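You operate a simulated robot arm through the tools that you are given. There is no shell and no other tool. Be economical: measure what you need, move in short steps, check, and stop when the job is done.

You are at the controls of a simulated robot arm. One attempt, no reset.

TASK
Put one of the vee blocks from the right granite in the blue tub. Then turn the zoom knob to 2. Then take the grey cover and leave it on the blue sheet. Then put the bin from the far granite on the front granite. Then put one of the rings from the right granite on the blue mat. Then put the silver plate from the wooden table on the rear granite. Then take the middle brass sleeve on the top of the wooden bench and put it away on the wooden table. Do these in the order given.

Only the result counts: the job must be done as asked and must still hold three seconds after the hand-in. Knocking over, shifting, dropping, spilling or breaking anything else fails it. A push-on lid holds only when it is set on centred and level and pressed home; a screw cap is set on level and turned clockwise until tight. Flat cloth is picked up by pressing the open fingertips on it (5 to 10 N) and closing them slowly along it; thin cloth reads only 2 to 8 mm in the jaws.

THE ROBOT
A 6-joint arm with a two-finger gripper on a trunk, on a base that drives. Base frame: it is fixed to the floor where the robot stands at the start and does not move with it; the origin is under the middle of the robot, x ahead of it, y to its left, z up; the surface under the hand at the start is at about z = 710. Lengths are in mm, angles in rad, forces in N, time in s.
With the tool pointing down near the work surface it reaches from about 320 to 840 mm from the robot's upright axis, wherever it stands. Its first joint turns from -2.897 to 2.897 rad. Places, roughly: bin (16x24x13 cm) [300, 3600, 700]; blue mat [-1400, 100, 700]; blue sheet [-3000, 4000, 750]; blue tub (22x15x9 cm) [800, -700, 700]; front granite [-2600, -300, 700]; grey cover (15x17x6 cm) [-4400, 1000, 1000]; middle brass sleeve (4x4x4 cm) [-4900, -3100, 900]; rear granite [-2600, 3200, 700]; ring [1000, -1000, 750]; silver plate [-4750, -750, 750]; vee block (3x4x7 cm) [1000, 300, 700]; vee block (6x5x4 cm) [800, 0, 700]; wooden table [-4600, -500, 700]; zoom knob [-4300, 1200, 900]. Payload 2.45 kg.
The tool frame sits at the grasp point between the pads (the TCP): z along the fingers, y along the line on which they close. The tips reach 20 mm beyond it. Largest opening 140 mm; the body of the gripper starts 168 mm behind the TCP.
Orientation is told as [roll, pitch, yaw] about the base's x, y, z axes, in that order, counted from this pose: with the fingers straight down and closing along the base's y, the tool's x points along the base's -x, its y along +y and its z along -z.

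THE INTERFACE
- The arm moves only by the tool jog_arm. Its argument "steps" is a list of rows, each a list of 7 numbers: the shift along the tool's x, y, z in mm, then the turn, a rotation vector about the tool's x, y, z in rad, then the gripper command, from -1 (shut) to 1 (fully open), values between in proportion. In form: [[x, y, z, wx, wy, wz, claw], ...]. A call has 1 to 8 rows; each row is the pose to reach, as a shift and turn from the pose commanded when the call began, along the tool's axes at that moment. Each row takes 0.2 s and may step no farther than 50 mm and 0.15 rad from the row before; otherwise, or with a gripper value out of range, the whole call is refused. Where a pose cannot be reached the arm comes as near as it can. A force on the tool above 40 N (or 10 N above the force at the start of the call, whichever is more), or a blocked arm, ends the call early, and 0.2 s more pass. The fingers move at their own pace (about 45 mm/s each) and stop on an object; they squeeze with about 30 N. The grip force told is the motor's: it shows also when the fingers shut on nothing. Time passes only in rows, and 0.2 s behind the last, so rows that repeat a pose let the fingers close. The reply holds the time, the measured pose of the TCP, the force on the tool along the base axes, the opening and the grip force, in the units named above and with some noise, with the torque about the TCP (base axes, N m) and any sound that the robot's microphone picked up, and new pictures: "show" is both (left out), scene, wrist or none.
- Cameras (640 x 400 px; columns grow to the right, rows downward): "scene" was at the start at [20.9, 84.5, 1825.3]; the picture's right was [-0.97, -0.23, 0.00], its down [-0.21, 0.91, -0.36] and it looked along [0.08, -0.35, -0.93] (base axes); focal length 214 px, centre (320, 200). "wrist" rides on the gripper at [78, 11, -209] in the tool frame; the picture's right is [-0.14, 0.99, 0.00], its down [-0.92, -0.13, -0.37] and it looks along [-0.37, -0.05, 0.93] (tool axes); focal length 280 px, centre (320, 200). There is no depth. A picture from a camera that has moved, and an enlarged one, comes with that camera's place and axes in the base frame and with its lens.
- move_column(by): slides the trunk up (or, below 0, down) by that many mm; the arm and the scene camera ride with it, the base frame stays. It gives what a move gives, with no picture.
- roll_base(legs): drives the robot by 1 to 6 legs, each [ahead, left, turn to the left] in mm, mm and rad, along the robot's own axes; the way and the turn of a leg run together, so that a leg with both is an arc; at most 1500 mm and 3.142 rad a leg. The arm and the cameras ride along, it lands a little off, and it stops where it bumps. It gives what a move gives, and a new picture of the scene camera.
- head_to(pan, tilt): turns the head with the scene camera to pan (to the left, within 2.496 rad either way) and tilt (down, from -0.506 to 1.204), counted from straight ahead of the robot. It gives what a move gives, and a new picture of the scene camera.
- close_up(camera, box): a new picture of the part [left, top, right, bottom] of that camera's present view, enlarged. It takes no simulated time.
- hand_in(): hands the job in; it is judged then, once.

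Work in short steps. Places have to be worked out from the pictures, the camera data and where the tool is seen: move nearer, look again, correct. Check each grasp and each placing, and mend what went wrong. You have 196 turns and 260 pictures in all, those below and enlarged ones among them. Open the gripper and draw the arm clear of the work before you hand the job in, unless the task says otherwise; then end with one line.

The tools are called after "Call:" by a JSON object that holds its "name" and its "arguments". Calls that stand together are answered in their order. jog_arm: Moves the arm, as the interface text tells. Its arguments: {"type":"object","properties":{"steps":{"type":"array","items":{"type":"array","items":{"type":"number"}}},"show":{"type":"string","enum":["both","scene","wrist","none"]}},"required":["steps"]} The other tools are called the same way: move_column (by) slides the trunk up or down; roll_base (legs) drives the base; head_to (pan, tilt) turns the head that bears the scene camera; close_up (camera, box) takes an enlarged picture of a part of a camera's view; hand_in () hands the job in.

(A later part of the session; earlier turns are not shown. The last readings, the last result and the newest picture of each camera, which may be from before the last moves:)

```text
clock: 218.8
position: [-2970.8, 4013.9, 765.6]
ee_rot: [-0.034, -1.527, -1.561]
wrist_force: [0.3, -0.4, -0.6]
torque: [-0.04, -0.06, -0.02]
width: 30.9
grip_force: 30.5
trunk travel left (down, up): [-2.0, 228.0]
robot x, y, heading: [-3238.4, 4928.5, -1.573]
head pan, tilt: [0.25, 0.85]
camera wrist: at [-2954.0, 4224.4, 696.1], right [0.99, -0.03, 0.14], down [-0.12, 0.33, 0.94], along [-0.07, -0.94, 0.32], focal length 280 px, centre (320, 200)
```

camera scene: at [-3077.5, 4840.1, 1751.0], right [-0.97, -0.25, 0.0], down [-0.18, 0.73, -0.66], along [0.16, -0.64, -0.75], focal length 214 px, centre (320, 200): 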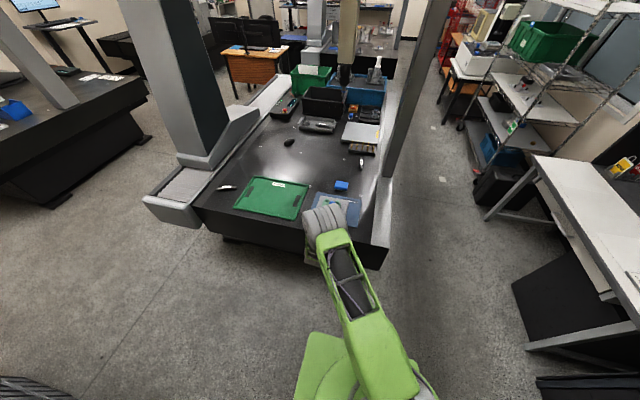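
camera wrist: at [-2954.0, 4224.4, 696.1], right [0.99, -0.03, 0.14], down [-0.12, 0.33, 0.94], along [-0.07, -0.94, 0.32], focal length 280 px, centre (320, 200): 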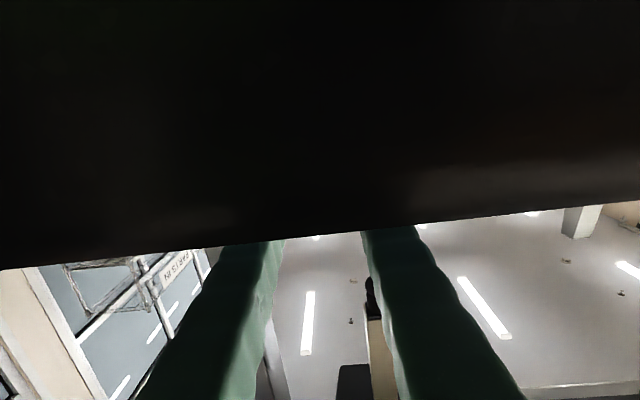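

Camera hangs beyond the edge as planned. Continue down in 2–3 mm steps until contact.

Call:
{"name": "jog_arm", "arguments": {"steps": [[2, 0, 0, 0, 0, 0, -1], [4, 0, 0, 0, 0, 0, -1], [6, 0, 0, 0, 0, 0, -1], [8, 0, 0, 0, 0, 0, -1]], "show": "none"}}

```text
clock: 219.8
position: [-2970.2, 4011.5, 764.2]
ee_rot: [0.041, -1.538, -1.635]
wrist_force: [0.4, -3.7, 27.3]
torque: [-0.22, 0.05, 0.0]
width: 30.9
grip_force: 30.3
trunk travel left (down, up): [-2.0, 228.0]
robot x, y, heading: [-3233.1, 4927.1, -1.567]
head pan, tilt: [0.25, 0.85]
```

Contact (27 N up). Ease up to unload, then open.

Call:
{"name": "jog_arm", "arguments": {"steps": [[-5, 0, 0, 0, 0, 0, -1], [-6, 0, 0, 0, 0, 0, -1]], "show": "none"}}

Call:
{"name": "jog_arm", "arguments": {"steps": [[0, 0, 0, 0, 0, 0, -0.3], [0, 0, 0, 0, 0, 0, 0], [0, 0, 0, 0, 0, 0, 0], [0, 0, 0, 0, 0, 0, 0], [0, 0, -30, 0, 0, 0, 0], [-4, 0, -70, 0, 0, 0, 0], [-10, 0, -110, 0, 0, 0, 0]], "show": "both"}}

```text
clock: 220.4
position: [-2972.6, 4013.2, 763.5]
ee_rot: [-0.034, -1.527, -1.559]
wrist_force: [2.6, -3.9, 14.0]
torque: [-0.69, 0.0, 0.04]
width: 30.7
grip_force: 29.9
trunk travel left (down, up): [-2.0, 228.0]
robot x, y, heading: [-3232.6, 4925.0, -1.574]
head pan, tilt: [0.25, 0.85]
```

```text
clock: 222.0
position: [-2949.4, 4104.8, 775.4]
ee_rot: [-0.484, -1.52, -1.124]
wrist_force: [-0.5, -0.5, -1.2]
torque: [0.01, 0.0, -0.02]
width: 70.0
grip_force: 0.1
out of reach, approached as far as the arm can: row 6, 7
trunk travel left (down, up): [-2.0, 228.0]
robot x, y, heading: [-3234.7, 4926.7, -1.573]
head pan, tilt: [0.25, 0.85]
camera scene: at [-3077.6, 4840.1, 1751.0], right [-0.97, -0.25, 0.0], down [-0.18, 0.73, -0.66], along [0.16, -0.64, -0.75], focal length 214 px, centre (320, 200)
camera wrist: at [-2932.8, 4315.6, 706.7], right [0.99, -0.04, 0.11], down [-0.09, 0.33, 0.94], along [-0.08, -0.94, 0.33], focal length 280 px, centre (320, 200)
```

scene: 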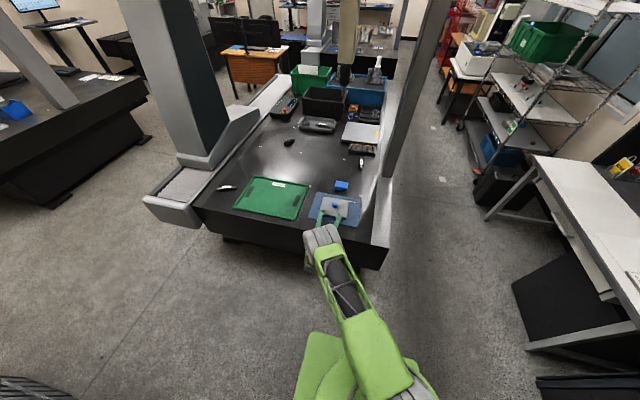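
wrist: 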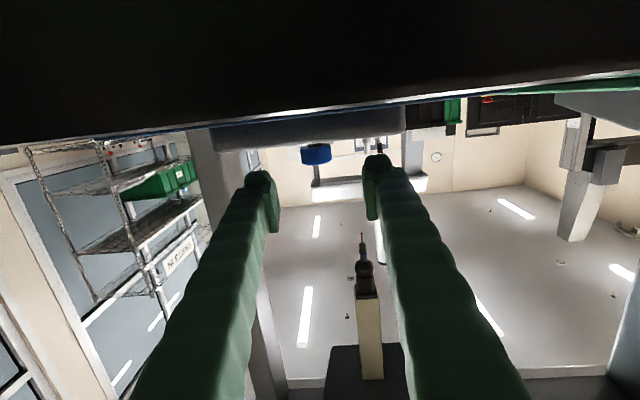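

Released. Verify the cover on the sheet.

Call:
{"name": "roll_base", "arguments": {"legs": [[-120, 0, 0]]}}

Call:
{"name": "close_up", "arguments": {"camera": "scene", "box": [240, 150, 400, 270]}}

```text
clock: 222.9
position: [-2951.1, 4119.3, 777.3]
ee_rot: [-0.5, -1.52, -1.108]
wrist_force: [-0.3, 1.0, -0.1]
torque: [0.07, 0.0, 0.0]
width: 70.1
grip_force: 0.1
trunk travel left (down, up): [-2.0, 228.0]
robot x, y, heading: [-3232.9, 4939.0, -1.572]
head pan, tilt: [0.25, 0.85]
stopped in leg 1: the robot was blocked; the commanded pose is now the measured one
camera scene: at [-3077.9, 4853.5, 1751.0], right [-0.97, -0.24, 0.0], down [-0.18, 0.73, -0.66], along [0.16, -0.64, -0.75], focal length 214 px, centre (320, 200)
```

scene: 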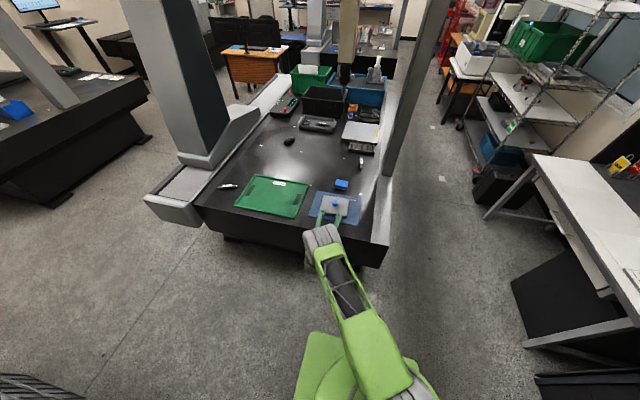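

```text
3.33 times, centred on (320, 210) of scene
camera zoom: at [-3077.9, 4853.5, 1751.0], right [-0.97, -0.24, 0.0], down [-0.18, 0.73, -0.66], along [0.16, -0.64, -0.75], focal length 715 px, centre (320, 167)
```

zoom: 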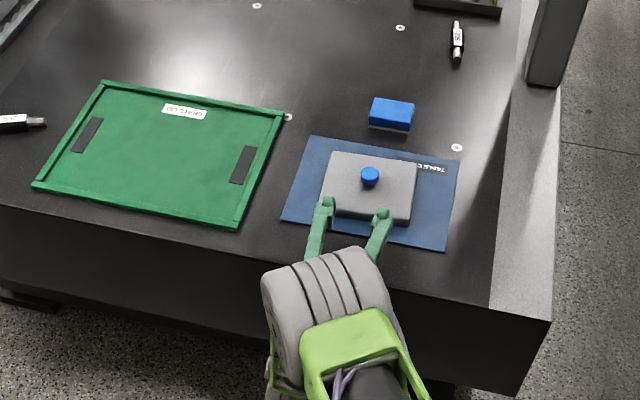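

Cover is fully on the sheet. Raise and swing the tool back to vertical.

Call:
{"name": "move_column", "arguments": {"by": 110}}

Call:
{"name": "jog_arm", "arguments": {"steps": [[-40, 0, 0, 0, 0.14, 0, 0], [-80, 0, 0, 0, 0.28, 0, 0], [-110, 0, 0, 0, 0.42, 0, 0], [-140, 0, 0, 0, 0.56, 0, 0], [-160, 0, 0, 0, 0.7, 0, 0], [-160, 0, 0, 0, 0.84, 0, 0], [-160, 0, 0, 0, 0.98, 0, 0], [-160, 0, 0, 0, 1.12, 0, 0]], "show": "none"}}

Call:
{"name": "jog_arm", "arguments": {"steps": [[0, 0, 0, 0, 0.14, 0, 0], [0, 0, 0, 0, 0.28, 0, 0], [0, 0, 0, 0, 0.4, 0, 0], [0, 0, 0, 0, 0.4, 0, 0]], "show": "none"}}

```text
clock: 224.3
position: [-2949.9, 4119.0, 884.4]
ee_rot: [-0.492, -1.519, -1.115]
wrist_force: [0.1, 0.7, 0.2]
torque: [-0.02, -0.02, -0.01]
width: 70.0
grip_force: 0.0
trunk travel left (down, up): [-112.0, 118.0]
robot x, y, heading: [-3233.5, 4940.2, -1.575]
head pan, tilt: [0.25, 0.85]
```

```text
clock: 226.1
position: [-2946.8, 4108.7, 1044.0]
ee_rot: [-0.026, -0.406, -1.595]
wrist_force: [0.9, 0.4, -0.5]
torque: [-0.02, 0.0, -0.01]
width: 70.3
grip_force: 0.1
trunk travel left (down, up): [-112.0, 118.0]
robot x, y, heading: [-3235.6, 4934.9, -1.578]
head pan, tilt: [0.25, 0.85]
```

```text
clock: 227.1
position: [-2950.9, 4121.4, 1042.2]
ee_rot: [-0.024, -0.003, -1.605]
wrist_force: [-0.8, -0.7, -0.1]
torque: [0.09, 0.06, 0.02]
width: 70.0
grip_force: 0.1
out of reach, approached as far as the arm can: row 3, 4
trunk travel left (down, up): [-112.0, 118.0]
robot x, y, heading: [-3230.4, 4941.4, -1.572]
head pan, tilt: [0.25, 0.85]
```

Vertical again. Retract the arm.

Call:
{"name": "jog_arm", "arguments": {"steps": [[43, -24, 0, 0, 0, 0, 0], [86, -48, 0, 0, 0, 0, 0], [129, -72, 0, 0, 0, 0, 0], [172, -96, 0, 0, 0, 0, 0], [215, -120, 0, 0, 0, 0, 0], [258, -144, 0, 0, 0, 0, 0], [301, -168, 0, 0, 0, 0, 0], [344, -192, 0, 0, 0, 0, 0]], "show": "none"}}

Call:
{"name": "head_to", "arguments": {"pan": 1.5, "tilt": 0.5}}

```text
clock: 228.9
position: [-3133.6, 4473.2, 1046.3]
ee_rot: [-0.023, -0.006, -1.606]
wrist_force: [0.2, -0.6, -0.5]
torque: [-0.04, 0.01, 0.0]
width: 70.2
grip_force: 0.1
trunk travel left (down, up): [-112.0, 118.0]
robot x, y, heading: [-3233.9, 4939.0, -1.574]
head pan, tilt: [0.25, 0.85]
```

```text
clock: 230.3
position: [-3133.9, 4470.6, 1045.7]
ee_rot: [-0.026, -0.006, -1.605]
wrist_force: [-0.5, -0.4, 0.8]
torque: [0.02, 0.03, 0.02]
width: 70.2
grip_force: 0.0
trunk travel left (down, up): [-112.0, 118.0]
robot x, y, heading: [-3235.8, 4942.1, -1.575]
head pan, tilt: [1.499, 0.499]
camera scene: at [-3006.3, 4921.4, 1891.0], right [-0.08, -1.0, 0.0], down [-0.48, 0.04, -0.88], along [0.88, -0.07, -0.48], focal length 214 px, centre (320, 200)
```

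scene: 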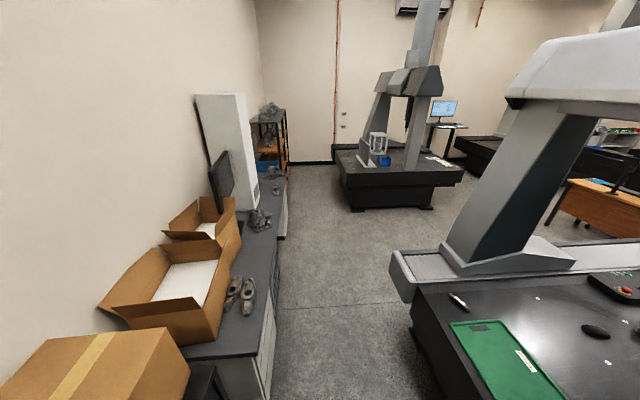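

The bin is near (450,3540) on the far granite. Drive east through the north aisle.

Call:
{"name": "roll_base", "arguments": {"legs": [[205, 0, 0], [0, 0, 1.575], [1400, 0, 0], [1250, 0, 0]]}}

Call:
{"name": "head_to", "arguments": {"pan": -0.5, "tilt": 0.6}}

```text
clock: 248.5
position: [-96.3, 4940.0, 1046.6]
ee_rot: [-0.023, -0.007, 0.014]
wrist_force: [-0.1, -0.6, -0.3]
torque: [-0.03, -0.03, -0.02]
width: 70.1
grip_force: 0.0
trunk travel left (down, up): [-112.0, 118.0]
robot x, y, heading: [-556.5, 4815.0, 0.044]
head pan, tilt: [1.499, 0.499]
camera scene: at [-555.3, 5046.5, 1891.0], right [1.0, -0.03, 0.0], down [-0.01, -0.48, -0.88], along [0.02, 0.88, -0.48], focal length 214 px, centre (320, 200)
```

scene: 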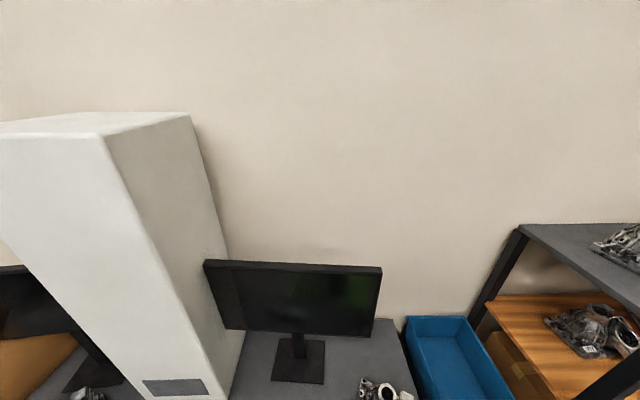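

```text
clock: 250.4
position: [-96.4, 4940.1, 1046.5]
ee_rot: [-0.024, -0.005, 0.013]
wrist_force: [1.0, -1.0, 0.8]
torque: [0.02, 0.03, -0.01]
width: 69.7
grip_force: 0.0
trunk travel left (down, up): [-112.0, 118.0]
robot x, y, heading: [-555.4, 4814.6, 0.045]
head pan, tilt: [-0.499, 0.6]
camera scene: at [-478.6, 4916.9, 1881.9], right [-0.44, -0.9, 0.0], down [-0.51, 0.25, -0.83], along [0.74, -0.36, -0.56], focal length 214 px, centre (320, 200)
```

scene: 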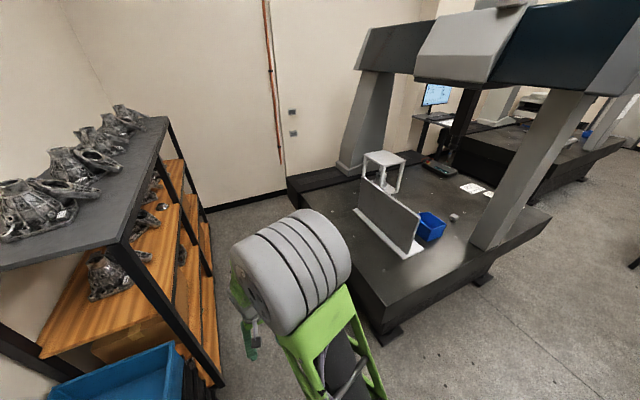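

Bin ≈(305,3545), open side accessible from the west. Strafe right along the west edge.

Call:
{"name": "roll_base", "arguments": {"legs": [[0, 0, -0.044], [-10, -1260, 0]]}}

Call:
{"name": "head_to", "arguments": {"pan": 0.1, "tilt": 0.8}}

```text
clock: 262.2
position: [-105.7, 3645.9, 1046.0]
ee_rot: [-0.024, -0.005, -0.043]
wrist_force: [-0.5, 0.3, -0.5]
torque: [-0.01, -0.03, 0.04]
width: 70.0
grip_force: 0.0
trunk travel left (down, up): [-112.0, 118.0]
robot x, y, heading: [-575.5, 3544.8, -0.014]
head pan, tilt: [-0.499, 0.6]
camera scene: at [-488.2, 3643.3, 1881.9], right [-0.49, -0.87, 0.0], down [-0.49, 0.28, -0.83], along [0.72, -0.4, -0.56], focal length 214 px, centre (320, 200)
```

scene: 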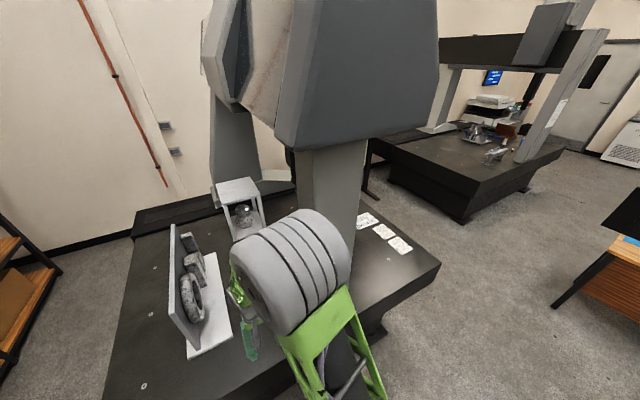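

```text
clock: 263.2
position: [-105.4, 3644.9, 1045.6]
ee_rot: [-0.024, -0.005, -0.042]
wrist_force: [0.2, -1.2, 0.5]
torque: [0.0, 0.01, -0.04]
width: 69.7
grip_force: 0.0
trunk travel left (down, up): [-112.0, 118.0]
robot x, y, heading: [-574.1, 3549.3, -0.013]
head pan, tilt: [0.099, 0.799]
camera scene: at [-485.0, 3693.6, 1865.0], right [0.09, -1.0, 0.0], down [-0.71, -0.06, -0.7], along [0.69, 0.06, -0.72], focal length 214 px, centre (320, 200)
```

scene: 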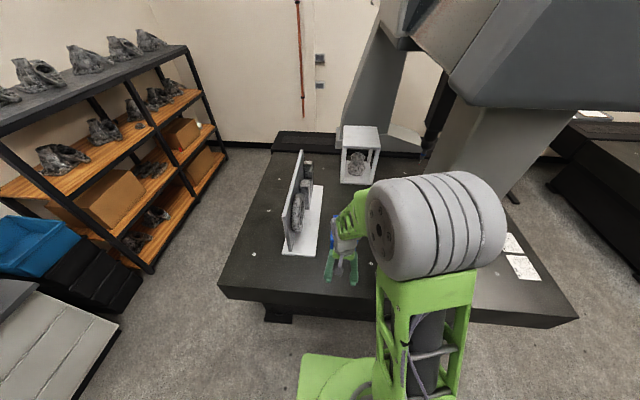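

Advance 110 mm and extend the hand to look at the bin.

Call:
{"name": "roll_base", "arguments": {"legs": [[100, 0, 0.013]]}}

Call:
{"name": "jog_arm", "arguments": {"steps": [[-40, -15, 0, 0, 0, 0, 1], [-80, -30, 0, 0, 0, 0, 1], [-120, -45, 0, 0, 0, 0, 1], [-160, -60, 0, 0, 0, 0, 1], [-200, -75, 0, 0, 0, 0, 1]], "show": "wrist"}}

```text
clock: 264.3
position: [-3.0, 3651.4, 1045.5]
ee_rot: [-0.024, -0.004, -0.032]
wrist_force: [0.0, 0.2, 0.3]
torque: [0.04, 0.09, 0.03]
width: 70.0
grip_force: 0.1
trunk travel left (down, up): [-112.0, 118.0]
robot x, y, heading: [-474.1, 3547.6, -0.003]
head pan, tilt: [0.099, 0.799]
camera scene: at [-382.8, 3694.4, 1864.8], right [0.1, -0.99, 0.0], down [-0.71, -0.07, -0.7], along [0.69, 0.07, -0.72], focal length 214 px, centre (320, 200)
```

scene: 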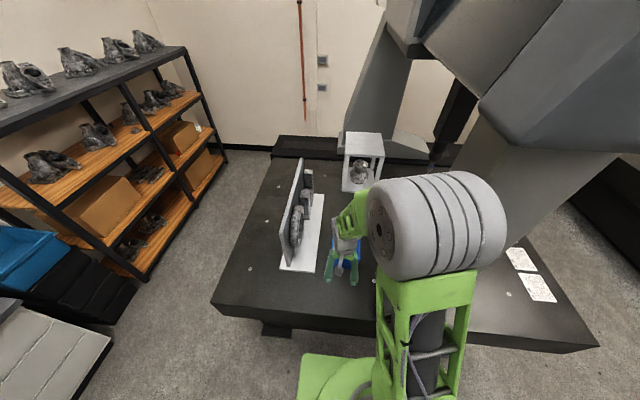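

```text
clock: 265.5
position: [193.9, 3569.4, 1047.8]
ee_rot: [-0.024, -0.005, -0.03]
wrist_force: [-0.2, 0.6, -0.3]
torque: [0.02, -0.01, 0.0]
width: 139.9
grip_force: 0.0
trunk travel left (down, up): [-112.0, 118.0]
robot x, y, heading: [-473.7, 3550.2, 0.001]
head pan, tilt: [0.099, 0.799]
camera wrist: at [116.0, 3587.4, 1255.8], right [0.17, 0.99, -0.02], down [0.91, -0.15, 0.38], along [0.37, -0.08, -0.93], focal length 280 px, centre (320, 200)
```

wrist: 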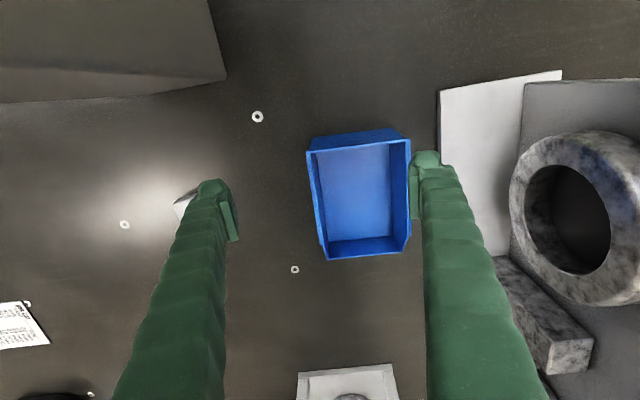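

Empty open-front bin; I'll clamp the middle of its -y side wall near (291,3543), yaw -0.16. Move above with fingers ~64 mm apart.

Call:
{"name": "jog_arm", "arguments": {"steps": [[-40, -10, 0, 0, 0, 0.06, 0.4], [-80, -20, 10, 0, 0, 0.13, -0.08], [-98, -23, 50, 0.02, 0, 0.13, -0.08], [-98, -23, 95, 0.02, 0, 0.13, -0.08], [-98, -23, 118, 0.02, 0, 0.13, -0.08]], "show": "wrist"}}

```text
clock: 266.7
position: [292.2, 3542.6, 930.1]
ee_rot: [-0.044, -0.009, -0.161]
wrist_force: [1.1, -0.3, -0.1]
torque: [0.02, -0.01, -0.01]
width: 64.1
grip_force: 0.1
trunk travel left (down, up): [-112.0, 118.0]
robot x, y, heading: [-474.0, 3545.6, 0.004]
head pan, tilt: [0.099, 0.799]
camera wrist: at [216.1, 3574.6, 1137.8], right [0.29, 0.95, -0.04], down [0.89, -0.26, 0.38], along [0.36, -0.15, -0.92], focal length 280 px, centre (320, 200)
```

wrist: 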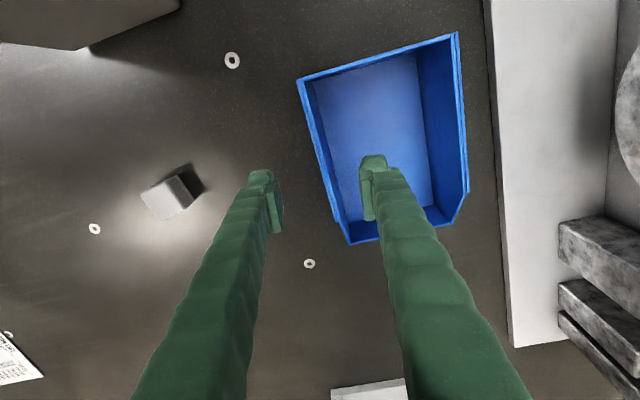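

The wall actually runs along x (yaw ≈ 0). Rotate back, fix roll and lower partway.

Call:
{"name": "jog_arm", "arguments": {"steps": [[-4, 1, 20, -0.02, 0, -0.07, -0.08], [-8, 2, 40, -0.044, 0, -0.14, -0.08], [-8, 2, 55, -0.044, 0, -0.14, -0.08], [-8, 2, 55, -0.044, 0, -0.14, -0.08]], "show": "wrist"}}

```text
clock: 267.7
position: [299.8, 3540.4, 876.9]
ee_rot: [0.0, -0.006, -0.02]
wrist_force: [0.2, -0.5, -0.3]
torque: [0.0, 0.0, -0.02]
width: 64.2
grip_force: 0.0
trunk travel left (down, up): [-112.0, 118.0]
robot x, y, heading: [-475.8, 3546.6, 0.002]
head pan, tilt: [0.099, 0.799]
camera wrist: at [220.8, 3551.4, 1084.9], right [0.16, 0.99, 0.0], down [0.92, -0.15, 0.38], along [0.37, -0.06, -0.93], focal length 280 px, centre (320, 200)
```

wrist: 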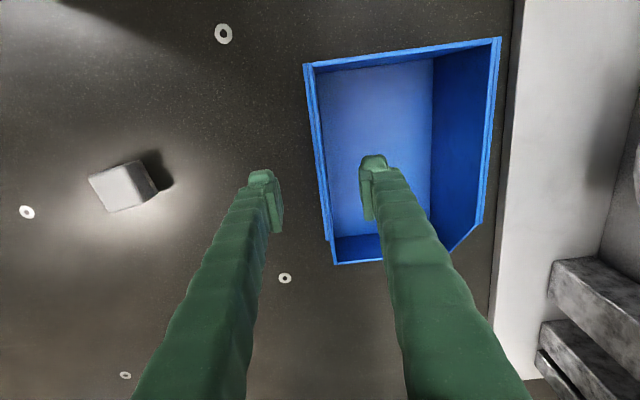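

Aligned. Lower to z≈815 and close on the wall.

Call:
{"name": "jog_arm", "arguments": {"steps": [[0, 3, 30, 0, 0, 0, -0.08], [0, 3, 60, 0, 0, 0, -0.08], [0, 3, 60, 0, 0, 0, -1], [0, 3, 60, 0, 0, 0, -1], [0, 3, 60, 0, 0, 0, -1], [0, 3, 60, 0, 0, 0, -1], [0, 3, 60, 0, 0, 0, -1]], "show": "wrist"}}

```text
clock: 269.3
position: [299.5, 3540.1, 816.7]
ee_rot: [0.002, -0.007, -0.02]
wrist_force: [0.4, -0.5, 1.4]
torque: [0.02, 0.08, -0.08]
width: 5.9
grip_force: 30.3
trunk travel left (down, up): [-112.0, 118.0]
robot x, y, heading: [-472.1, 3550.2, 0.005]
head pan, tilt: [0.099, 0.799]
camera wrist: at [220.1, 3552.9, 1024.5], right [0.16, 0.99, 0.0], down [0.92, -0.15, 0.38], along [0.37, -0.06, -0.93], focal length 280 px, centre (320, 200)
```

wrist: 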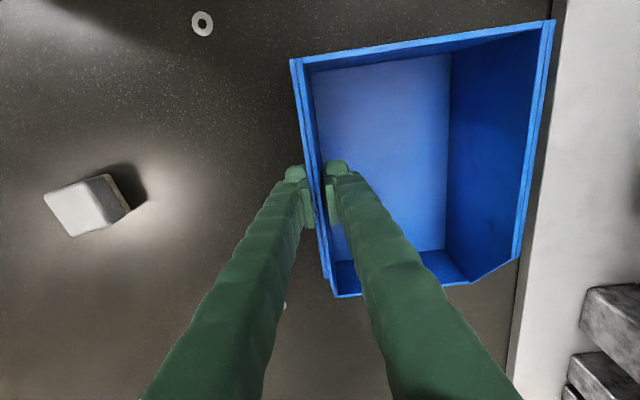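

Wall clamped (5.9 mm). Lift gently and check tilt.

Call:
{"name": "jog_arm", "arguments": {"steps": [[0, 0, -15, 0, 0, 0, -1], [0, 0, -40, 0, 0, 0, -1], [0, 0, -80, 0, 0, 0, -1], [0, 0, -120, 0, 0, 0, -1], [0, 0, -160, 0, 0, 0, -1], [0, 0, -200, 0, 0, 0, -1]], "show": "wrist"}}

```text
clock: 270.7
position: [297.7, 3541.2, 1018.9]
ee_rot: [0.0, -0.007, -0.022]
wrist_force: [0.0, -0.4, -2.8]
torque: [-0.12, 0.06, -0.01]
width: 5.8
grip_force: 30.0
trunk travel left (down, up): [-112.0, 118.0]
robot x, y, heading: [-474.3, 3547.2, 0.004]
head pan, tilt: [0.099, 0.799]
camera wrist: at [220.2, 3553.2, 1227.5], right [0.16, 0.99, 0.0], down [0.92, -0.15, 0.37], along [0.37, -0.06, -0.93], focal length 280 px, centre (320, 200)
```

wrist: 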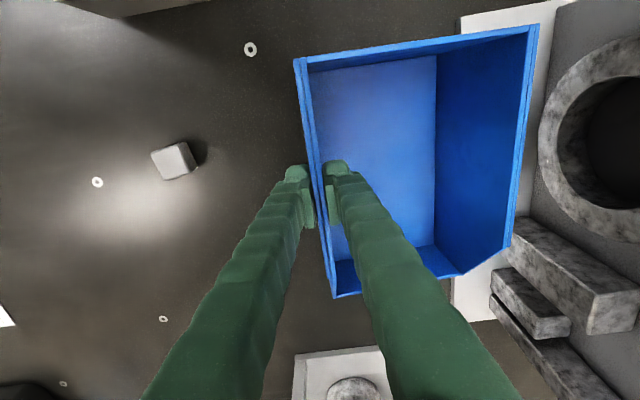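

Bin held level. Raise the column, retract, and back away.

Call:
{"name": "move_column", "arguments": {"by": 100}}

Call:
{"name": "jog_arm", "arguments": {"steps": [[45, 0, 0, 0, 0, 0, -1], [90, 0, 0, 0, 0, 0, -1], [135, 0, 0, 0, 0, 0, -1], [180, 0, 0, 0, 0, 0, -1], [225, 0, 0, 0, 0, 0, -1], [260, 0, 0, 0, 0, 0, -1]], "show": "none"}}

Call:
{"name": "roll_base", "arguments": {"legs": [[-450, 0, 0]]}}

Call:
{"name": "head_to", "arguments": {"pan": -1.7, "tilt": 0.55}}

```text
clock: 272.1
position: [300.0, 3542.1, 1117.7]
ee_rot: [0.0, -0.007, -0.022]
wrist_force: [-0.2, -0.2, -1.7]
torque: [-0.12, 0.03, 0.03]
width: 6.0
grip_force: 29.6
trunk travel left (down, up): [-212.0, 18.0]
robot x, y, heading: [-472.8, 3550.5, 0.003]
head pan, tilt: [0.099, 0.799]
```

```text
clock: 273.3
position: [7.0, 3543.8, 1029.3]
ee_rot: [-0.003, 0.171, -0.024]
wrist_force: [0.8, -0.5, -1.8]
torque: [-0.1, 0.05, 0.0]
width: 6.0
grip_force: 29.9
trunk travel left (down, up): [-212.0, 18.0]
robot x, y, heading: [-475.7, 3547.6, -0.001]
head pan, tilt: [0.099, 0.799]
stopped in row 6: the arm was blocked; the commanded pose is now the measured one
```

```text
clock: 276.0
position: [-424.5, 3542.2, 1037.9]
ee_rot: [-0.002, 0.166, -0.026]
wrist_force: [0.3, -0.2, -1.7]
torque: [-0.09, 0.01, 0.02]
width: 5.6
grip_force: 29.7
trunk travel left (down, up): [-212.0, 18.0]
robot x, y, heading: [-924.4, 3548.5, 0.001]
head pan, tilt: [0.099, 0.799]
camera scene: at [-834.8, 3694.4, 1965.1], right [0.1, -1.0, 0.0], down [-0.71, -0.07, -0.7], along [0.69, 0.07, -0.72], focal length 214 px, centre (320, 200)
```

scene: 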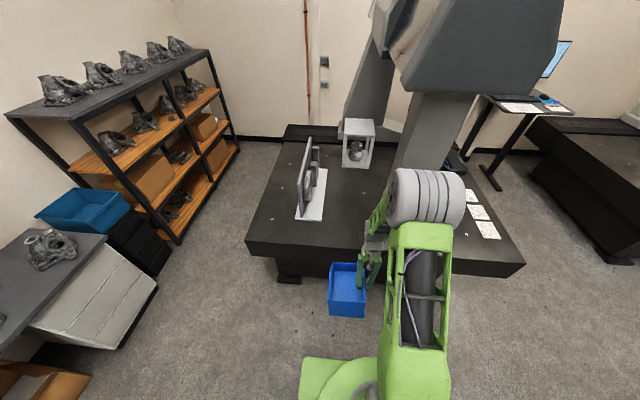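

```text
clock: 277.8
position: [-424.1, 3542.5, 1036.2]
ee_rot: [-0.005, 0.167, -0.025]
wrist_force: [0.1, -0.8, -1.5]
torque: [-0.11, -0.01, 0.0]
width: 5.7
grip_force: 30.3
trunk travel left (down, up): [-212.0, 18.0]
robot x, y, heading: [-923.0, 3546.2, -0.002]
head pan, tilt: [-1.7, 0.55]
camera scene: at [-925.9, 3597.5, 1986.4], right [-0.99, 0.13, 0.0], down [0.07, 0.52, -0.85], along [-0.11, -0.85, -0.52], focal length 214 px, centre (320, 200)
```

scene: 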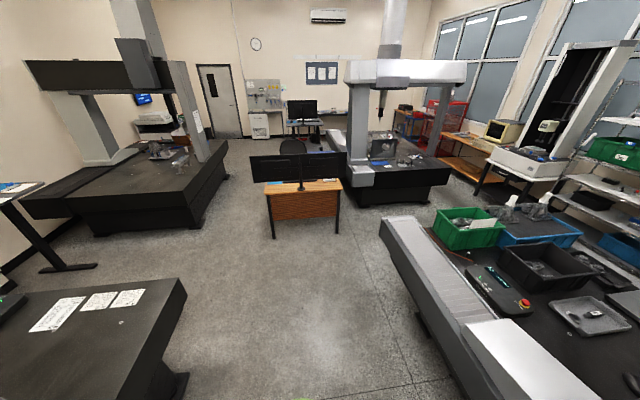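

The retract hit a fold limit but the bin is safe. Plan: strafe south, reverse west through the corridor to the front granite's free NW corner near (-3080,700).

Call:
{"name": "roll_base", "arguments": {"legs": [[0, -1450, 0], [0, -465, 0], [-950, 0, 0], [-1150, -180, 0]]}}

Call:
{"name": "head_to", "arguments": {"pan": -1.6, "tilt": 0.85}}

```text
clock: 304.8
position: [-2494.1, 1446.9, 1035.3]
ee_rot: [-0.002, 0.166, -0.027]
wrist_force: [0.3, -0.6, -2.5]
torque: [-0.12, -0.03, -0.01]
width: 6.0
grip_force: 29.8
trunk travel left (down, up): [-212.0, 18.0]
robot x, y, heading: [-2991.5, 1453.5, -0.003]
head pan, tilt: [-1.7, 0.55]
camera scene: at [-2996.9, 1502.2, 1986.4], right [-0.99, 0.13, 0.0], down [0.07, 0.52, -0.85], along [-0.11, -0.85, -0.52], focal length 214 px, centre (320, 200)
```

scene: 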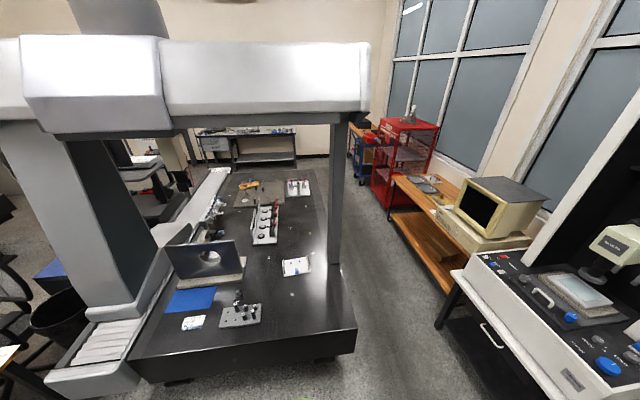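

```text
clock: 305.6
position: [-2493.7, 1446.1, 1036.8]
ee_rot: [-0.006, 0.166, -0.028]
wrist_force: [-0.1, -0.8, -1.4]
torque: [-0.13, 0.02, 0.0]
width: 6.1
grip_force: 30.3
trunk travel left (down, up): [-212.0, 18.0]
robot x, y, heading: [-2992.1, 1456.1, -0.004]
head pan, tilt: [-1.6, 0.85]
camera scene: at [-2987.2, 1513.1, 1961.0], right [-1.0, 0.03, 0.0], down [0.03, 0.75, -0.66], along [-0.02, -0.66, -0.75], focal length 214 px, centre (320, 200)
```

scene: 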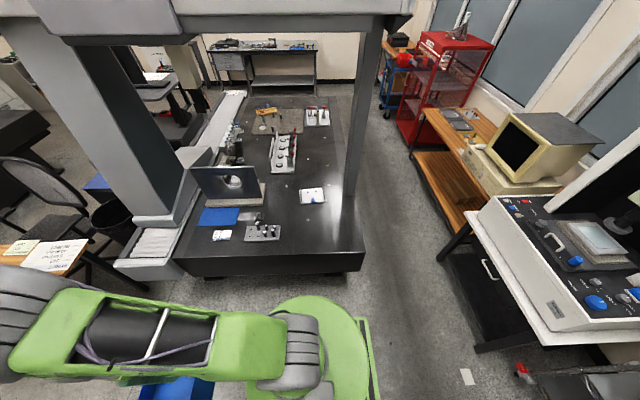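

Free spot ≈(-3050,690) on the front granite. Turn to face south and line up.

Call:
{"name": "roll_base", "arguments": {"legs": [[0, 0, -1.567], [90, -125, 0]]}}

Call:
{"name": "jog_arm", "arguments": {"steps": [[-20, 0, 0, 0, -0.04, 0, -1], [-40, 0, 0, 0, -0.08, 0, -1], [-65, 0, 0, 0, -0.12, 0, -1], [-90, 0, 0, 0, -0.16, 0, -1], [-120, 0, -20, 0, -0.166, 0, -1]], "show": "wrist"}}

Call:
{"name": "head_to", "arguments": {"pan": 0.2, "tilt": 0.9}}

```text
clock: 311.1
position: [-3111.1, 859.9, 1036.2]
ee_rot: [-0.003, 0.167, -1.578]
wrist_force: [0.1, -0.1, -1.7]
torque: [0.03, 0.11, -0.02]
width: 5.9
grip_force: 29.6
trunk travel left (down, up): [-212.0, 18.0]
robot x, y, heading: [-3114.2, 1359.0, -1.554]
head pan, tilt: [-1.6, 0.85]
camera scene: at [-3057.1, 1351.7, 1961.0], right [0.01, 1.0, 0.0], down [0.75, -0.01, -0.66], along [-0.66, 0.01, -0.75], focal length 214 px, centre (320, 200)
```

scene: 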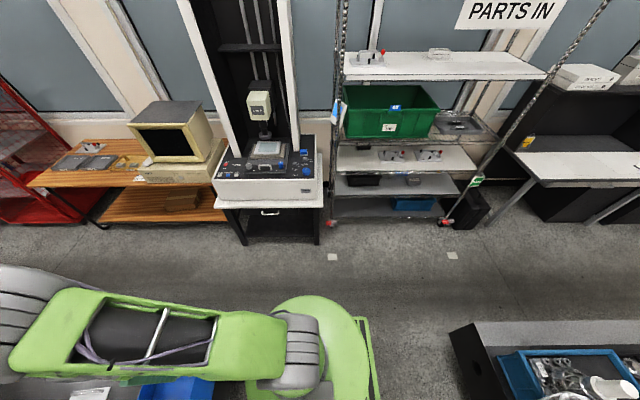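

```text
clock: 312.4
position: [-3111.3, 738.7, 1036.5]
ee_rot: [-0.003, 0.0, -1.576]
wrist_force: [0.2, 0.0, -1.4]
torque: [0.06, 0.12, -0.01]
width: 6.1
grip_force: 29.7
trunk travel left (down, up): [-212.0, 18.0]
robot x, y, heading: [-3118.1, 1357.7, -1.555]
head pan, tilt: [-1.6, 0.85]
camera wrist: at [-3098.5, 815.6, 1245.0], right [0.99, -0.14, 0.0], down [-0.13, -0.92, 0.37], along [-0.06, -0.36, -0.93], focal length 280 px, centre (320, 200)
```

wrist: 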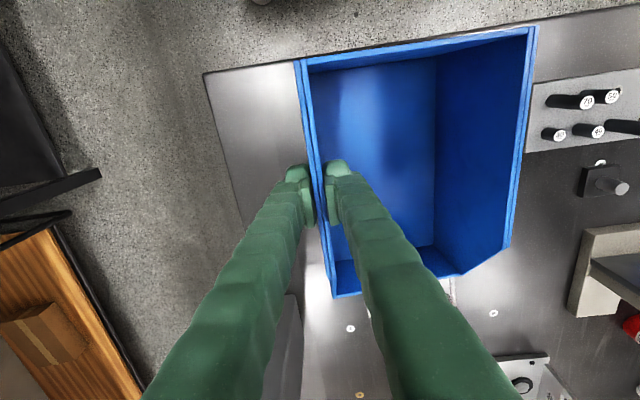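

```text
clock: 314.1
position: [-3111.2, 738.9, 1036.8]
ee_rot: [-0.005, -0.002, -1.575]
wrist_force: [0.0, 0.6, -2.2]
torque: [-0.01, 0.12, -0.03]
width: 6.0
grip_force: 30.2
trunk travel left (down, up): [-212.0, 18.0]
robot x, y, heading: [-3114.4, 1365.5, -1.548]
head pan, tilt: [0.201, 0.901]
camera scene: at [-2961.8, 1277.6, 1957.1], right [-0.98, -0.22, 0.0], down [-0.17, 0.77, -0.62], along [0.13, -0.61, -0.78], focal length 214 px, centre (320, 200)
```

scene: 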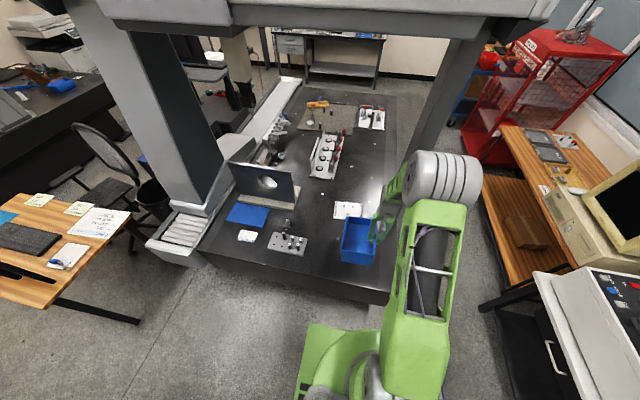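

Clear. Lower with the column 195 mm.

Call:
{"name": "move_column", "arguments": {"by": -195}}

Call:
{"name": "jog_arm", "arguments": {"steps": [[0, 0, 10, 0, 0, 0, -1], [0, 0, 16, 0, 0, 0, -1], [0, 0, 19, 0, 0, 0, -1], [0, 0, 22, 0, 0, 0, -1], [0, 0, 24, 0, 0, 0, -1]], "show": "wrist"}}

```text
clock: 316.3
position: [-3111.7, 740.3, 841.5]
ee_rot: [-0.003, 0.0, -1.577]
wrist_force: [-1.2, 0.5, -2.1]
torque: [-0.03, 0.12, -0.01]
width: 5.9
grip_force: 30.2
trunk travel left (down, up): [-17.0, 213.0]
robot x, y, heading: [-3120.0, 1358.1, -1.555]
head pan, tilt: [0.201, 0.901]
```

```text
clock: 317.5
position: [-3110.0, 738.7, 817.7]
ee_rot: [-0.002, 0.0, -1.577]
wrist_force: [0.4, -0.7, 0.2]
torque: [-0.13, 0.01, -0.07]
width: 6.1
grip_force: 29.9
trunk travel left (down, up): [-17.0, 213.0]
robot x, y, heading: [-3117.8, 1361.6, -1.554]
head pan, tilt: [0.201, 0.901]
camera wrist: at [-3097.9, 816.7, 1026.7], right [0.99, -0.14, 0.0], down [-0.13, -0.92, 0.37], along [-0.06, -0.37, -0.93], focal length 280 px, centre (320, 200)
```

wrist: 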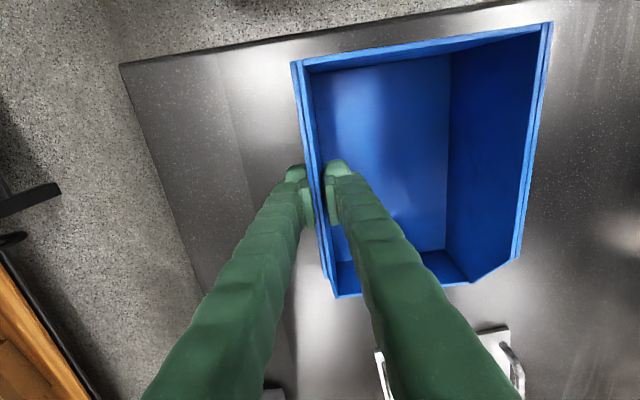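

Touching down. Settle 2 mm, open and rise.

Call:
{"name": "jog_arm", "arguments": {"steps": [[0, 0, 2, 0, 0, 0, -1], [0, 0, 2, 0, 0, 0, -0.5], [0, 0, 2, 0, 0, 0, -0.2], [0, 0, 2, 0, 0, 0, -0.2], [0, 0, -40, 0, 0, 0, -0.2], [0, 0, -85, 0, 0, 0, -0.2], [0, 0, -130, 0, 0, 0, -0.2], [0, 0, -170, 0, 0, 0, -0.2]], "show": "wrist"}}

```text
clock: 319.3
position: [-3112.5, 738.3, 986.5]
ee_rot: [-0.002, 0.0, -1.576]
wrist_force: [0.3, 0.5, -0.3]
torque: [-0.02, -0.02, 0.02]
width: 55.9
grip_force: 0.1
trunk travel left (down, up): [-17.0, 213.0]
robot x, y, heading: [-3115.6, 1356.0, -1.553]
head pan, tilt: [0.201, 0.901]
camera wrist: at [-3100.0, 815.6, 1195.4], right [0.99, -0.14, 0.0], down [-0.13, -0.92, 0.37], along [-0.06, -0.37, -0.93], focal length 280 px, centre (320, 200)
```

wrist: 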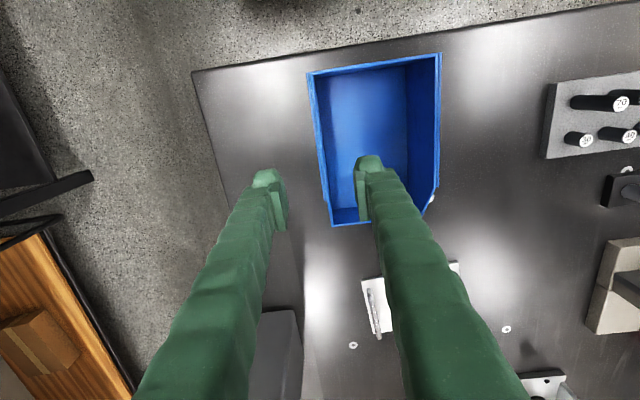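

Bin stands on the front granite. Raise, retract and drive back east to the right granite for a ring.

Call:
{"name": "move_column", "arguments": {"by": 83}}

Call:
{"name": "jog_arm", "arguments": {"steps": [[40, 0, 10, 0, 0, 0, -0.2], [80, 0, 20, 0, 0, 0, -0.2], [120, 0, 30, 0, 0, 0, -0.2], [160, 0, 40, 0, 0, 0, -0.2]], "show": "none"}}

Call:
{"name": "roll_base", "arguments": {"legs": [[-100, 0, 0], [0, 0, 1.553], [1150, 170, 0], [1450, 0, 0], [500, 0, 0]]}}

```text
clock: 320.5
position: [-3113.1, 737.6, 1068.3]
ee_rot: [-0.002, 0.002, -1.575]
wrist_force: [1.0, -0.7, 0.0]
torque: [0.03, 0.01, -0.02]
width: 55.9
grip_force: 0.1
trunk travel left (down, up): [-100.0, 130.0]
robot x, y, heading: [-3117.0, 1361.3, -1.551]
head pan, tilt: [0.201, 0.901]
```

```text
clock: 321.5
position: [-3113.1, 898.9, 1029.0]
ee_rot: [-0.005, -0.001, -1.575]
wrist_force: [0.1, -0.4, 0.3]
torque: [-0.04, -0.01, 0.02]
width: 56.1
grip_force: 0.3
trunk travel left (down, up): [-100.0, 130.0]
robot x, y, heading: [-3114.7, 1361.7, -1.553]
head pan, tilt: [0.201, 0.901]
```

```text
clock: 341.1
position: [435.7, 1554.2, 1028.3]
ee_rot: [-0.003, 0.0, -0.036]
wrist_force: [0.6, 0.1, 0.9]
torque: [0.01, 0.01, 0.0]
width: 55.7
grip_force: 0.1
trunk travel left (down, up): [-100.0, 130.0]
robot x, y, heading: [-27.5, 1568.0, -0.006]
head pan, tilt: [0.201, 0.901]
camera scene: at [57.1, 1717.2, 1845.0], right [0.19, -0.98, 0.0], down [-0.77, -0.15, -0.62], along [0.61, 0.12, -0.78], focal length 214 px, centre (320, 200)
```

scene: 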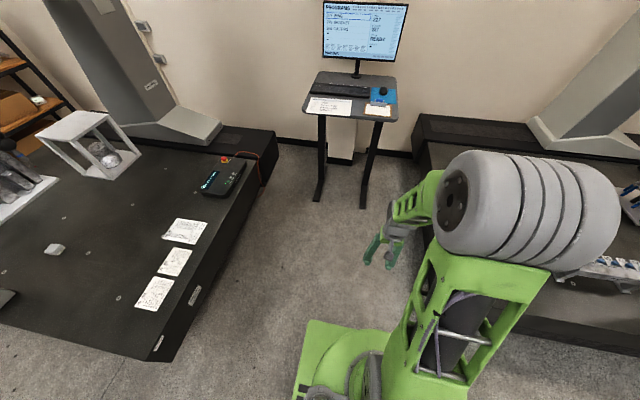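

Strafe south past the column to the ring end of the right granite.

Call:
{"name": "roll_base", "arguments": {"legs": [[-90, 0, 0.006], [0, -1450, 0], [0, -1020, 0]]}}

Call:
{"name": "head_to", "arguments": {"pan": 0.0, "tilt": 0.75}}

Call:
{"name": "close_up", "arguments": {"camera": "scene", "box": [230, 100, 430, 240]}}

```text
clock: 363.6
position: [315.6, -913.1, 1028.9]
ee_rot: [-0.004, 0.0, -0.037]
wrist_force: [-0.3, 0.2, 0.2]
torque: [0.0, -0.02, 0.02]
width: 55.8
grip_force: 0.0
trunk travel left (down, up): [-100.0, 130.0]
robot x, y, heading: [-144.9, -903.7, -0.021]
head pan, tilt: [0.201, 0.901]
camera scene: at [-61.5, -748.2, 1845.1], right [0.18, -0.98, 0.0], down [-0.77, -0.14, -0.62], along [0.61, 0.11, -0.78], focal length 214 px, centre (320, 200)
```

scene: 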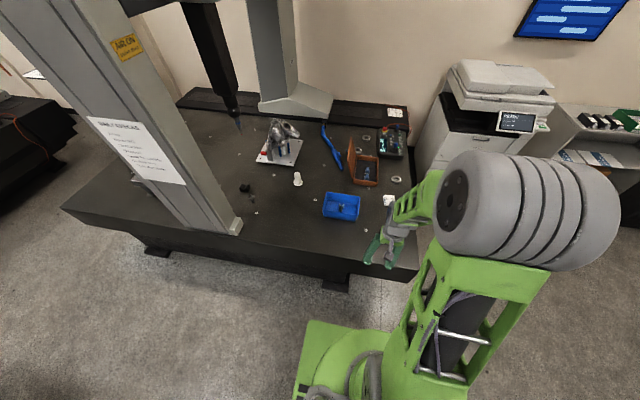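

```text
clock: 364.3
position: [316.4, -912.8, 1028.9]
ee_rot: [-0.004, 0.001, -0.038]
wrist_force: [0.5, 0.4, 0.8]
torque: [0.07, -0.02, 0.0]
width: 55.7
grip_force: 0.1
trunk travel left (down, up): [-100.0, 130.0]
robot x, y, heading: [-145.5, -894.1, -0.016]
head pan, tilt: [0.0, 0.75]
camera scene: at [-52.8, -763.2, 1857.0], right [-0.01, -1.0, 0.0], down [-0.68, 0.01, -0.73], along [0.73, -0.01, -0.68], focal length 214 px, centre (320, 200)
```

scene: 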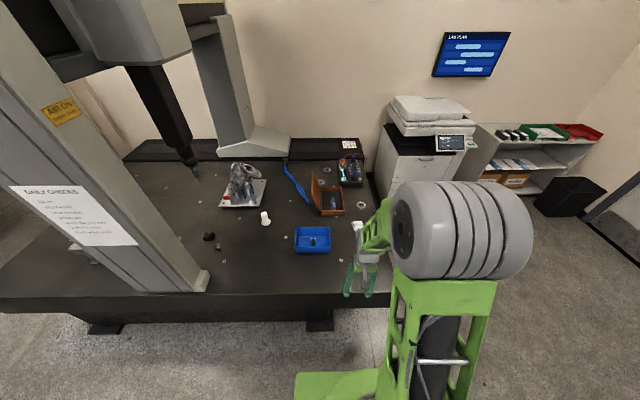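

```text
2.86 times, centred on (330, 170) of scene
camera zoom: at [-52.8, -763.2, 1857.0], right [-0.01, -1.0, 0.0], down [-0.68, 0.01, -0.73], along [0.73, -0.01, -0.68], focal length 613 px, centre (291, 286)
```

zoom: 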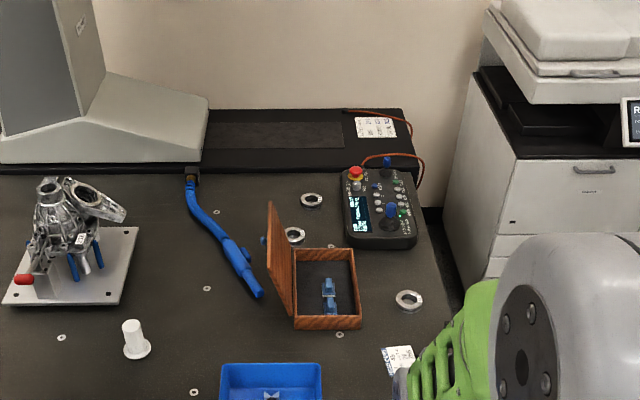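

Nearest ring is at (1112,-1098), near the granite's south end (y≈-1186). I'll approach from the south facing north.

Call:
{"name": "roll_base", "arguments": {"legs": [[0, -780, 0.016], [700, 0, 0], [0, 0, 1.571], [0, -440, 0]]}}

Call:
{"name": "head_to", "arguments": {"pan": 0.0, "tilt": 0.9}}

```text
clock: 382.7
position: [996.9, -1238.6, 1028.2]
ee_rot: [-0.004, -0.001, 1.513]
wrist_force: [0.5, 0.1, 0.0]
torque: [-0.01, -0.01, -0.03]
width: 55.8
grip_force: 0.0
trunk travel left (down, up): [-100.0, 130.0]
robot x, y, heading: [977.4, -1700.3, 1.538]
head pan, tilt: [0.0, 0.75]
camera scene: at [837.4, -1605.0, 1857.0], right [1.0, -0.03, 0.0], down [-0.02, -0.68, -0.73], along [0.02, 0.73, -0.68], focal length 214 px, centre (320, 200)
```

scene: 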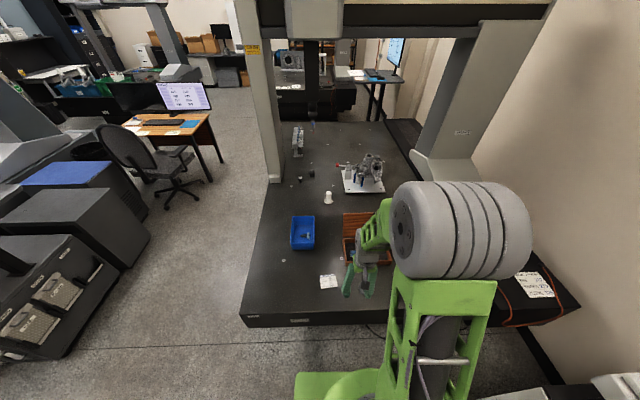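

```text
clock: 383.4
position: [996.8, -1239.6, 1029.0]
ee_rot: [-0.004, 0.001, 1.511]
wrist_force: [0.4, 0.5, -0.1]
torque: [-0.01, -0.01, -0.02]
width: 56.2
grip_force: 0.1
trunk travel left (down, up): [-100.0, 130.0]
robot x, y, heading: [977.5, -1702.5, 1.539]
head pan, tilt: [0.0, 0.901]
camera scene: at [836.9, -1612.3, 1845.1], right [1.0, -0.03, 0.0], down [-0.03, -0.78, -0.62], along [0.02, 0.62, -0.78], focal length 214 px, centre (320, 200)
```

scene: 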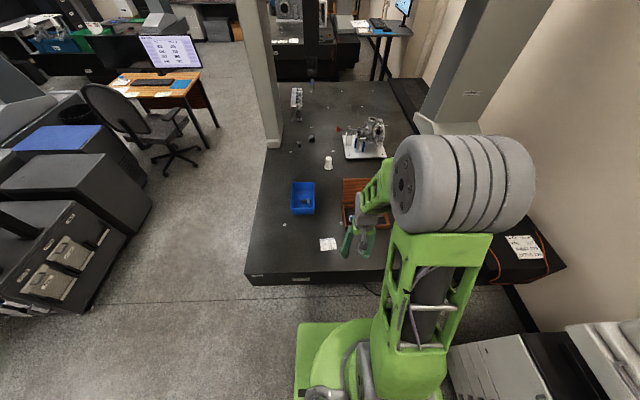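

Advance 110 mm and open the hand to look at the ring.

Call:
{"name": "roll_base", "arguments": {"legs": [[110, 0, 0.03]]}}

Call:
{"name": "jog_arm", "arguments": {"steps": [[0, -30, 30, 0, 0, 0, 0.5], [0, -60, 60, 0, 0, 0, 1], [0, -75, 100, 0, 0, 0, 1], [0, -75, 100, 0, 0, 0, 1], [0, -75, 100, 0, 0, 0, 1]], "show": "wrist"}}

```text
clock: 384.6
position: [983.4, -1130.3, 1028.5]
ee_rot: [-0.004, 0.001, 1.543]
wrist_force: [-0.1, 0.2, -0.2]
torque: [-0.08, 0.0, 0.02]
width: 55.9
grip_force: 0.0
trunk travel left (down, up): [-100.0, 130.0]
robot x, y, heading: [979.0, -1594.1, 1.567]
head pan, tilt: [0.0, 0.901]
camera scene: at [836.1, -1506.8, 1845.0], right [1.0, 0.0, 0.0], down [0.0, -0.78, -0.62], along [0.0, 0.62, -0.78], focal length 214 px, centre (320, 200)
```

scene: 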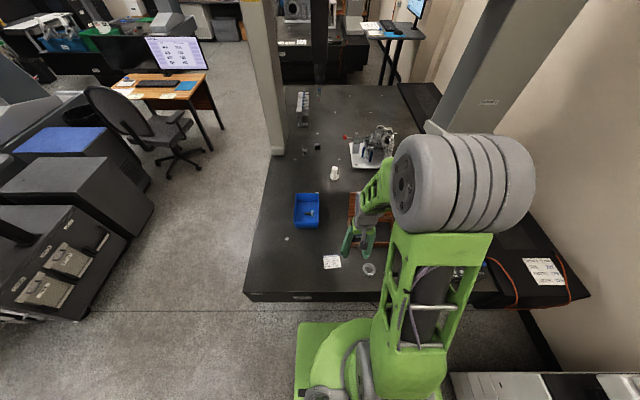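

```text
clock: 385.8
position: [1059.6, -1132.9, 928.6]
ee_rot: [-0.003, 0.002, 1.544]
wrist_force: [0.8, 0.0, 0.5]
torque: [0.02, 0.0, -0.01]
width: 140.0
grip_force: 0.0
trunk travel left (down, up): [-100.0, 130.0]
robot x, y, heading: [979.8, -1591.3, 1.568]
head pan, tilt: [0.0, 0.901]
camera wrist: at [1046.9, -1210.6, 1138.2], right [-0.99, 0.16, 0.0], down [0.15, 0.92, 0.37], along [0.06, 0.36, -0.93], focal length 280 px, centre (320, 200)
```

wrist: 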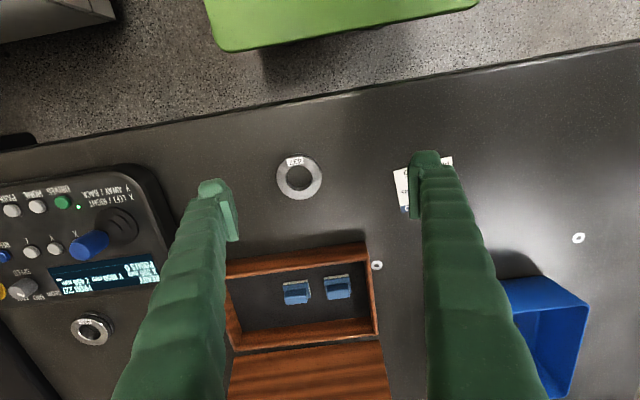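

Ring ≈70 mm wide at (1097,-1093). Move over it and lower partway.

Call:
{"name": "jog_arm", "arguments": {"steps": [[-21, -18, 20, 0, 0, 0, 1], [-42, -36, 50, 0, 0, 0, 1], [-42, -36, 95, 0, 0, 0, 1], [-42, -36, 130, 0, 0, 0, 1], [-42, -36, 130, 0, 0, 0, 1]], "show": "wrist"}}

```text
clock: 387.0
position: [1098.7, -1092.9, 799.4]
ee_rot: [-0.003, 0.0, 1.546]
wrist_force: [-0.2, -0.4, 0.6]
torque: [0.03, 0.0, 0.0]
width: 139.9
grip_force: 0.0
trunk travel left (down, up): [-100.0, 130.0]
robot x, y, heading: [975.4, -1591.1, 1.564]
head pan, tilt: [0.0, 0.901]
camera wrist: at [1086.0, -1171.6, 1008.1], right [-0.99, 0.16, 0.0], down [0.15, 0.92, 0.37], along [0.06, 0.36, -0.93], focal length 280 px, centre (320, 200)
```

wrist: 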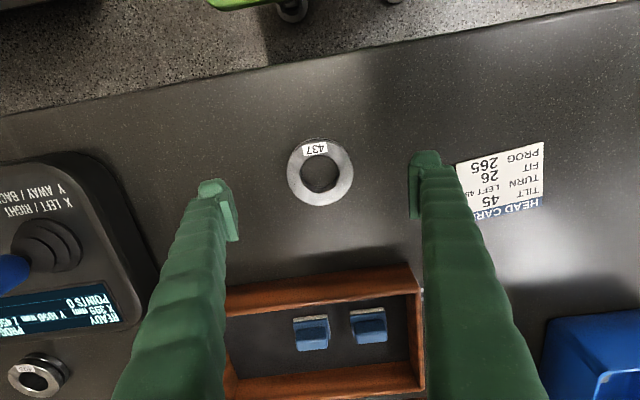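

Centred. Lower to z≈735 and close.

Call:
{"name": "jog_arm", "arguments": {"steps": [[-2, 0, 35, 0, 0, 0, 1], [-2, 0, 64, 0, 0, 0, 1], [-2, 0, 65, 0, 0, 0, 0], [-2, 0, 65, 0, 0, 0, -0.5], [-2, 0, 65, 0, 0, 0, -1], [-2, 0, 65, 0, 0, 0, -1], [-2, 0, 65, 0, 0, 0, -1], [-2, 0, 65, 0, 0, 0, -1]], "show": "wrist"}}

```text
clock: 388.8
position: [1098.4, -1090.1, 733.9]
ee_rot: [-0.005, 0.0, 1.544]
wrist_force: [2.2, 0.4, 5.2]
torque: [0.12, -0.01, 0.05]
width: 68.6
grip_force: 29.2
trunk travel left (down, up): [-100.0, 130.0]
robot x, y, heading: [978.4, -1591.7, 1.567]
head pan, tilt: [0.0, 0.901]
camera wrist: at [1085.2, -1169.0, 943.0], right [-0.99, 0.16, 0.0], down [0.15, 0.92, 0.37], along [0.06, 0.36, -0.93], focal length 280 px, centre (320, 200)
```

wrist: 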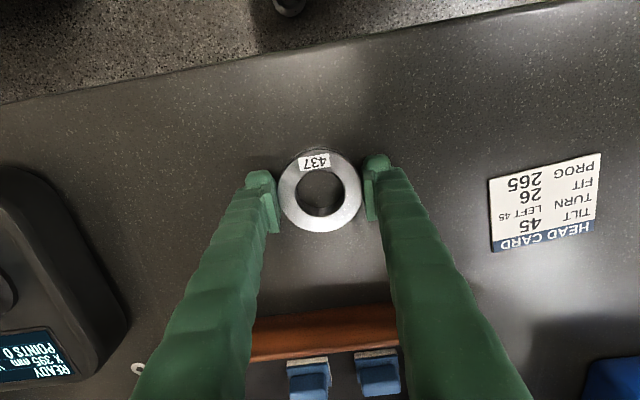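

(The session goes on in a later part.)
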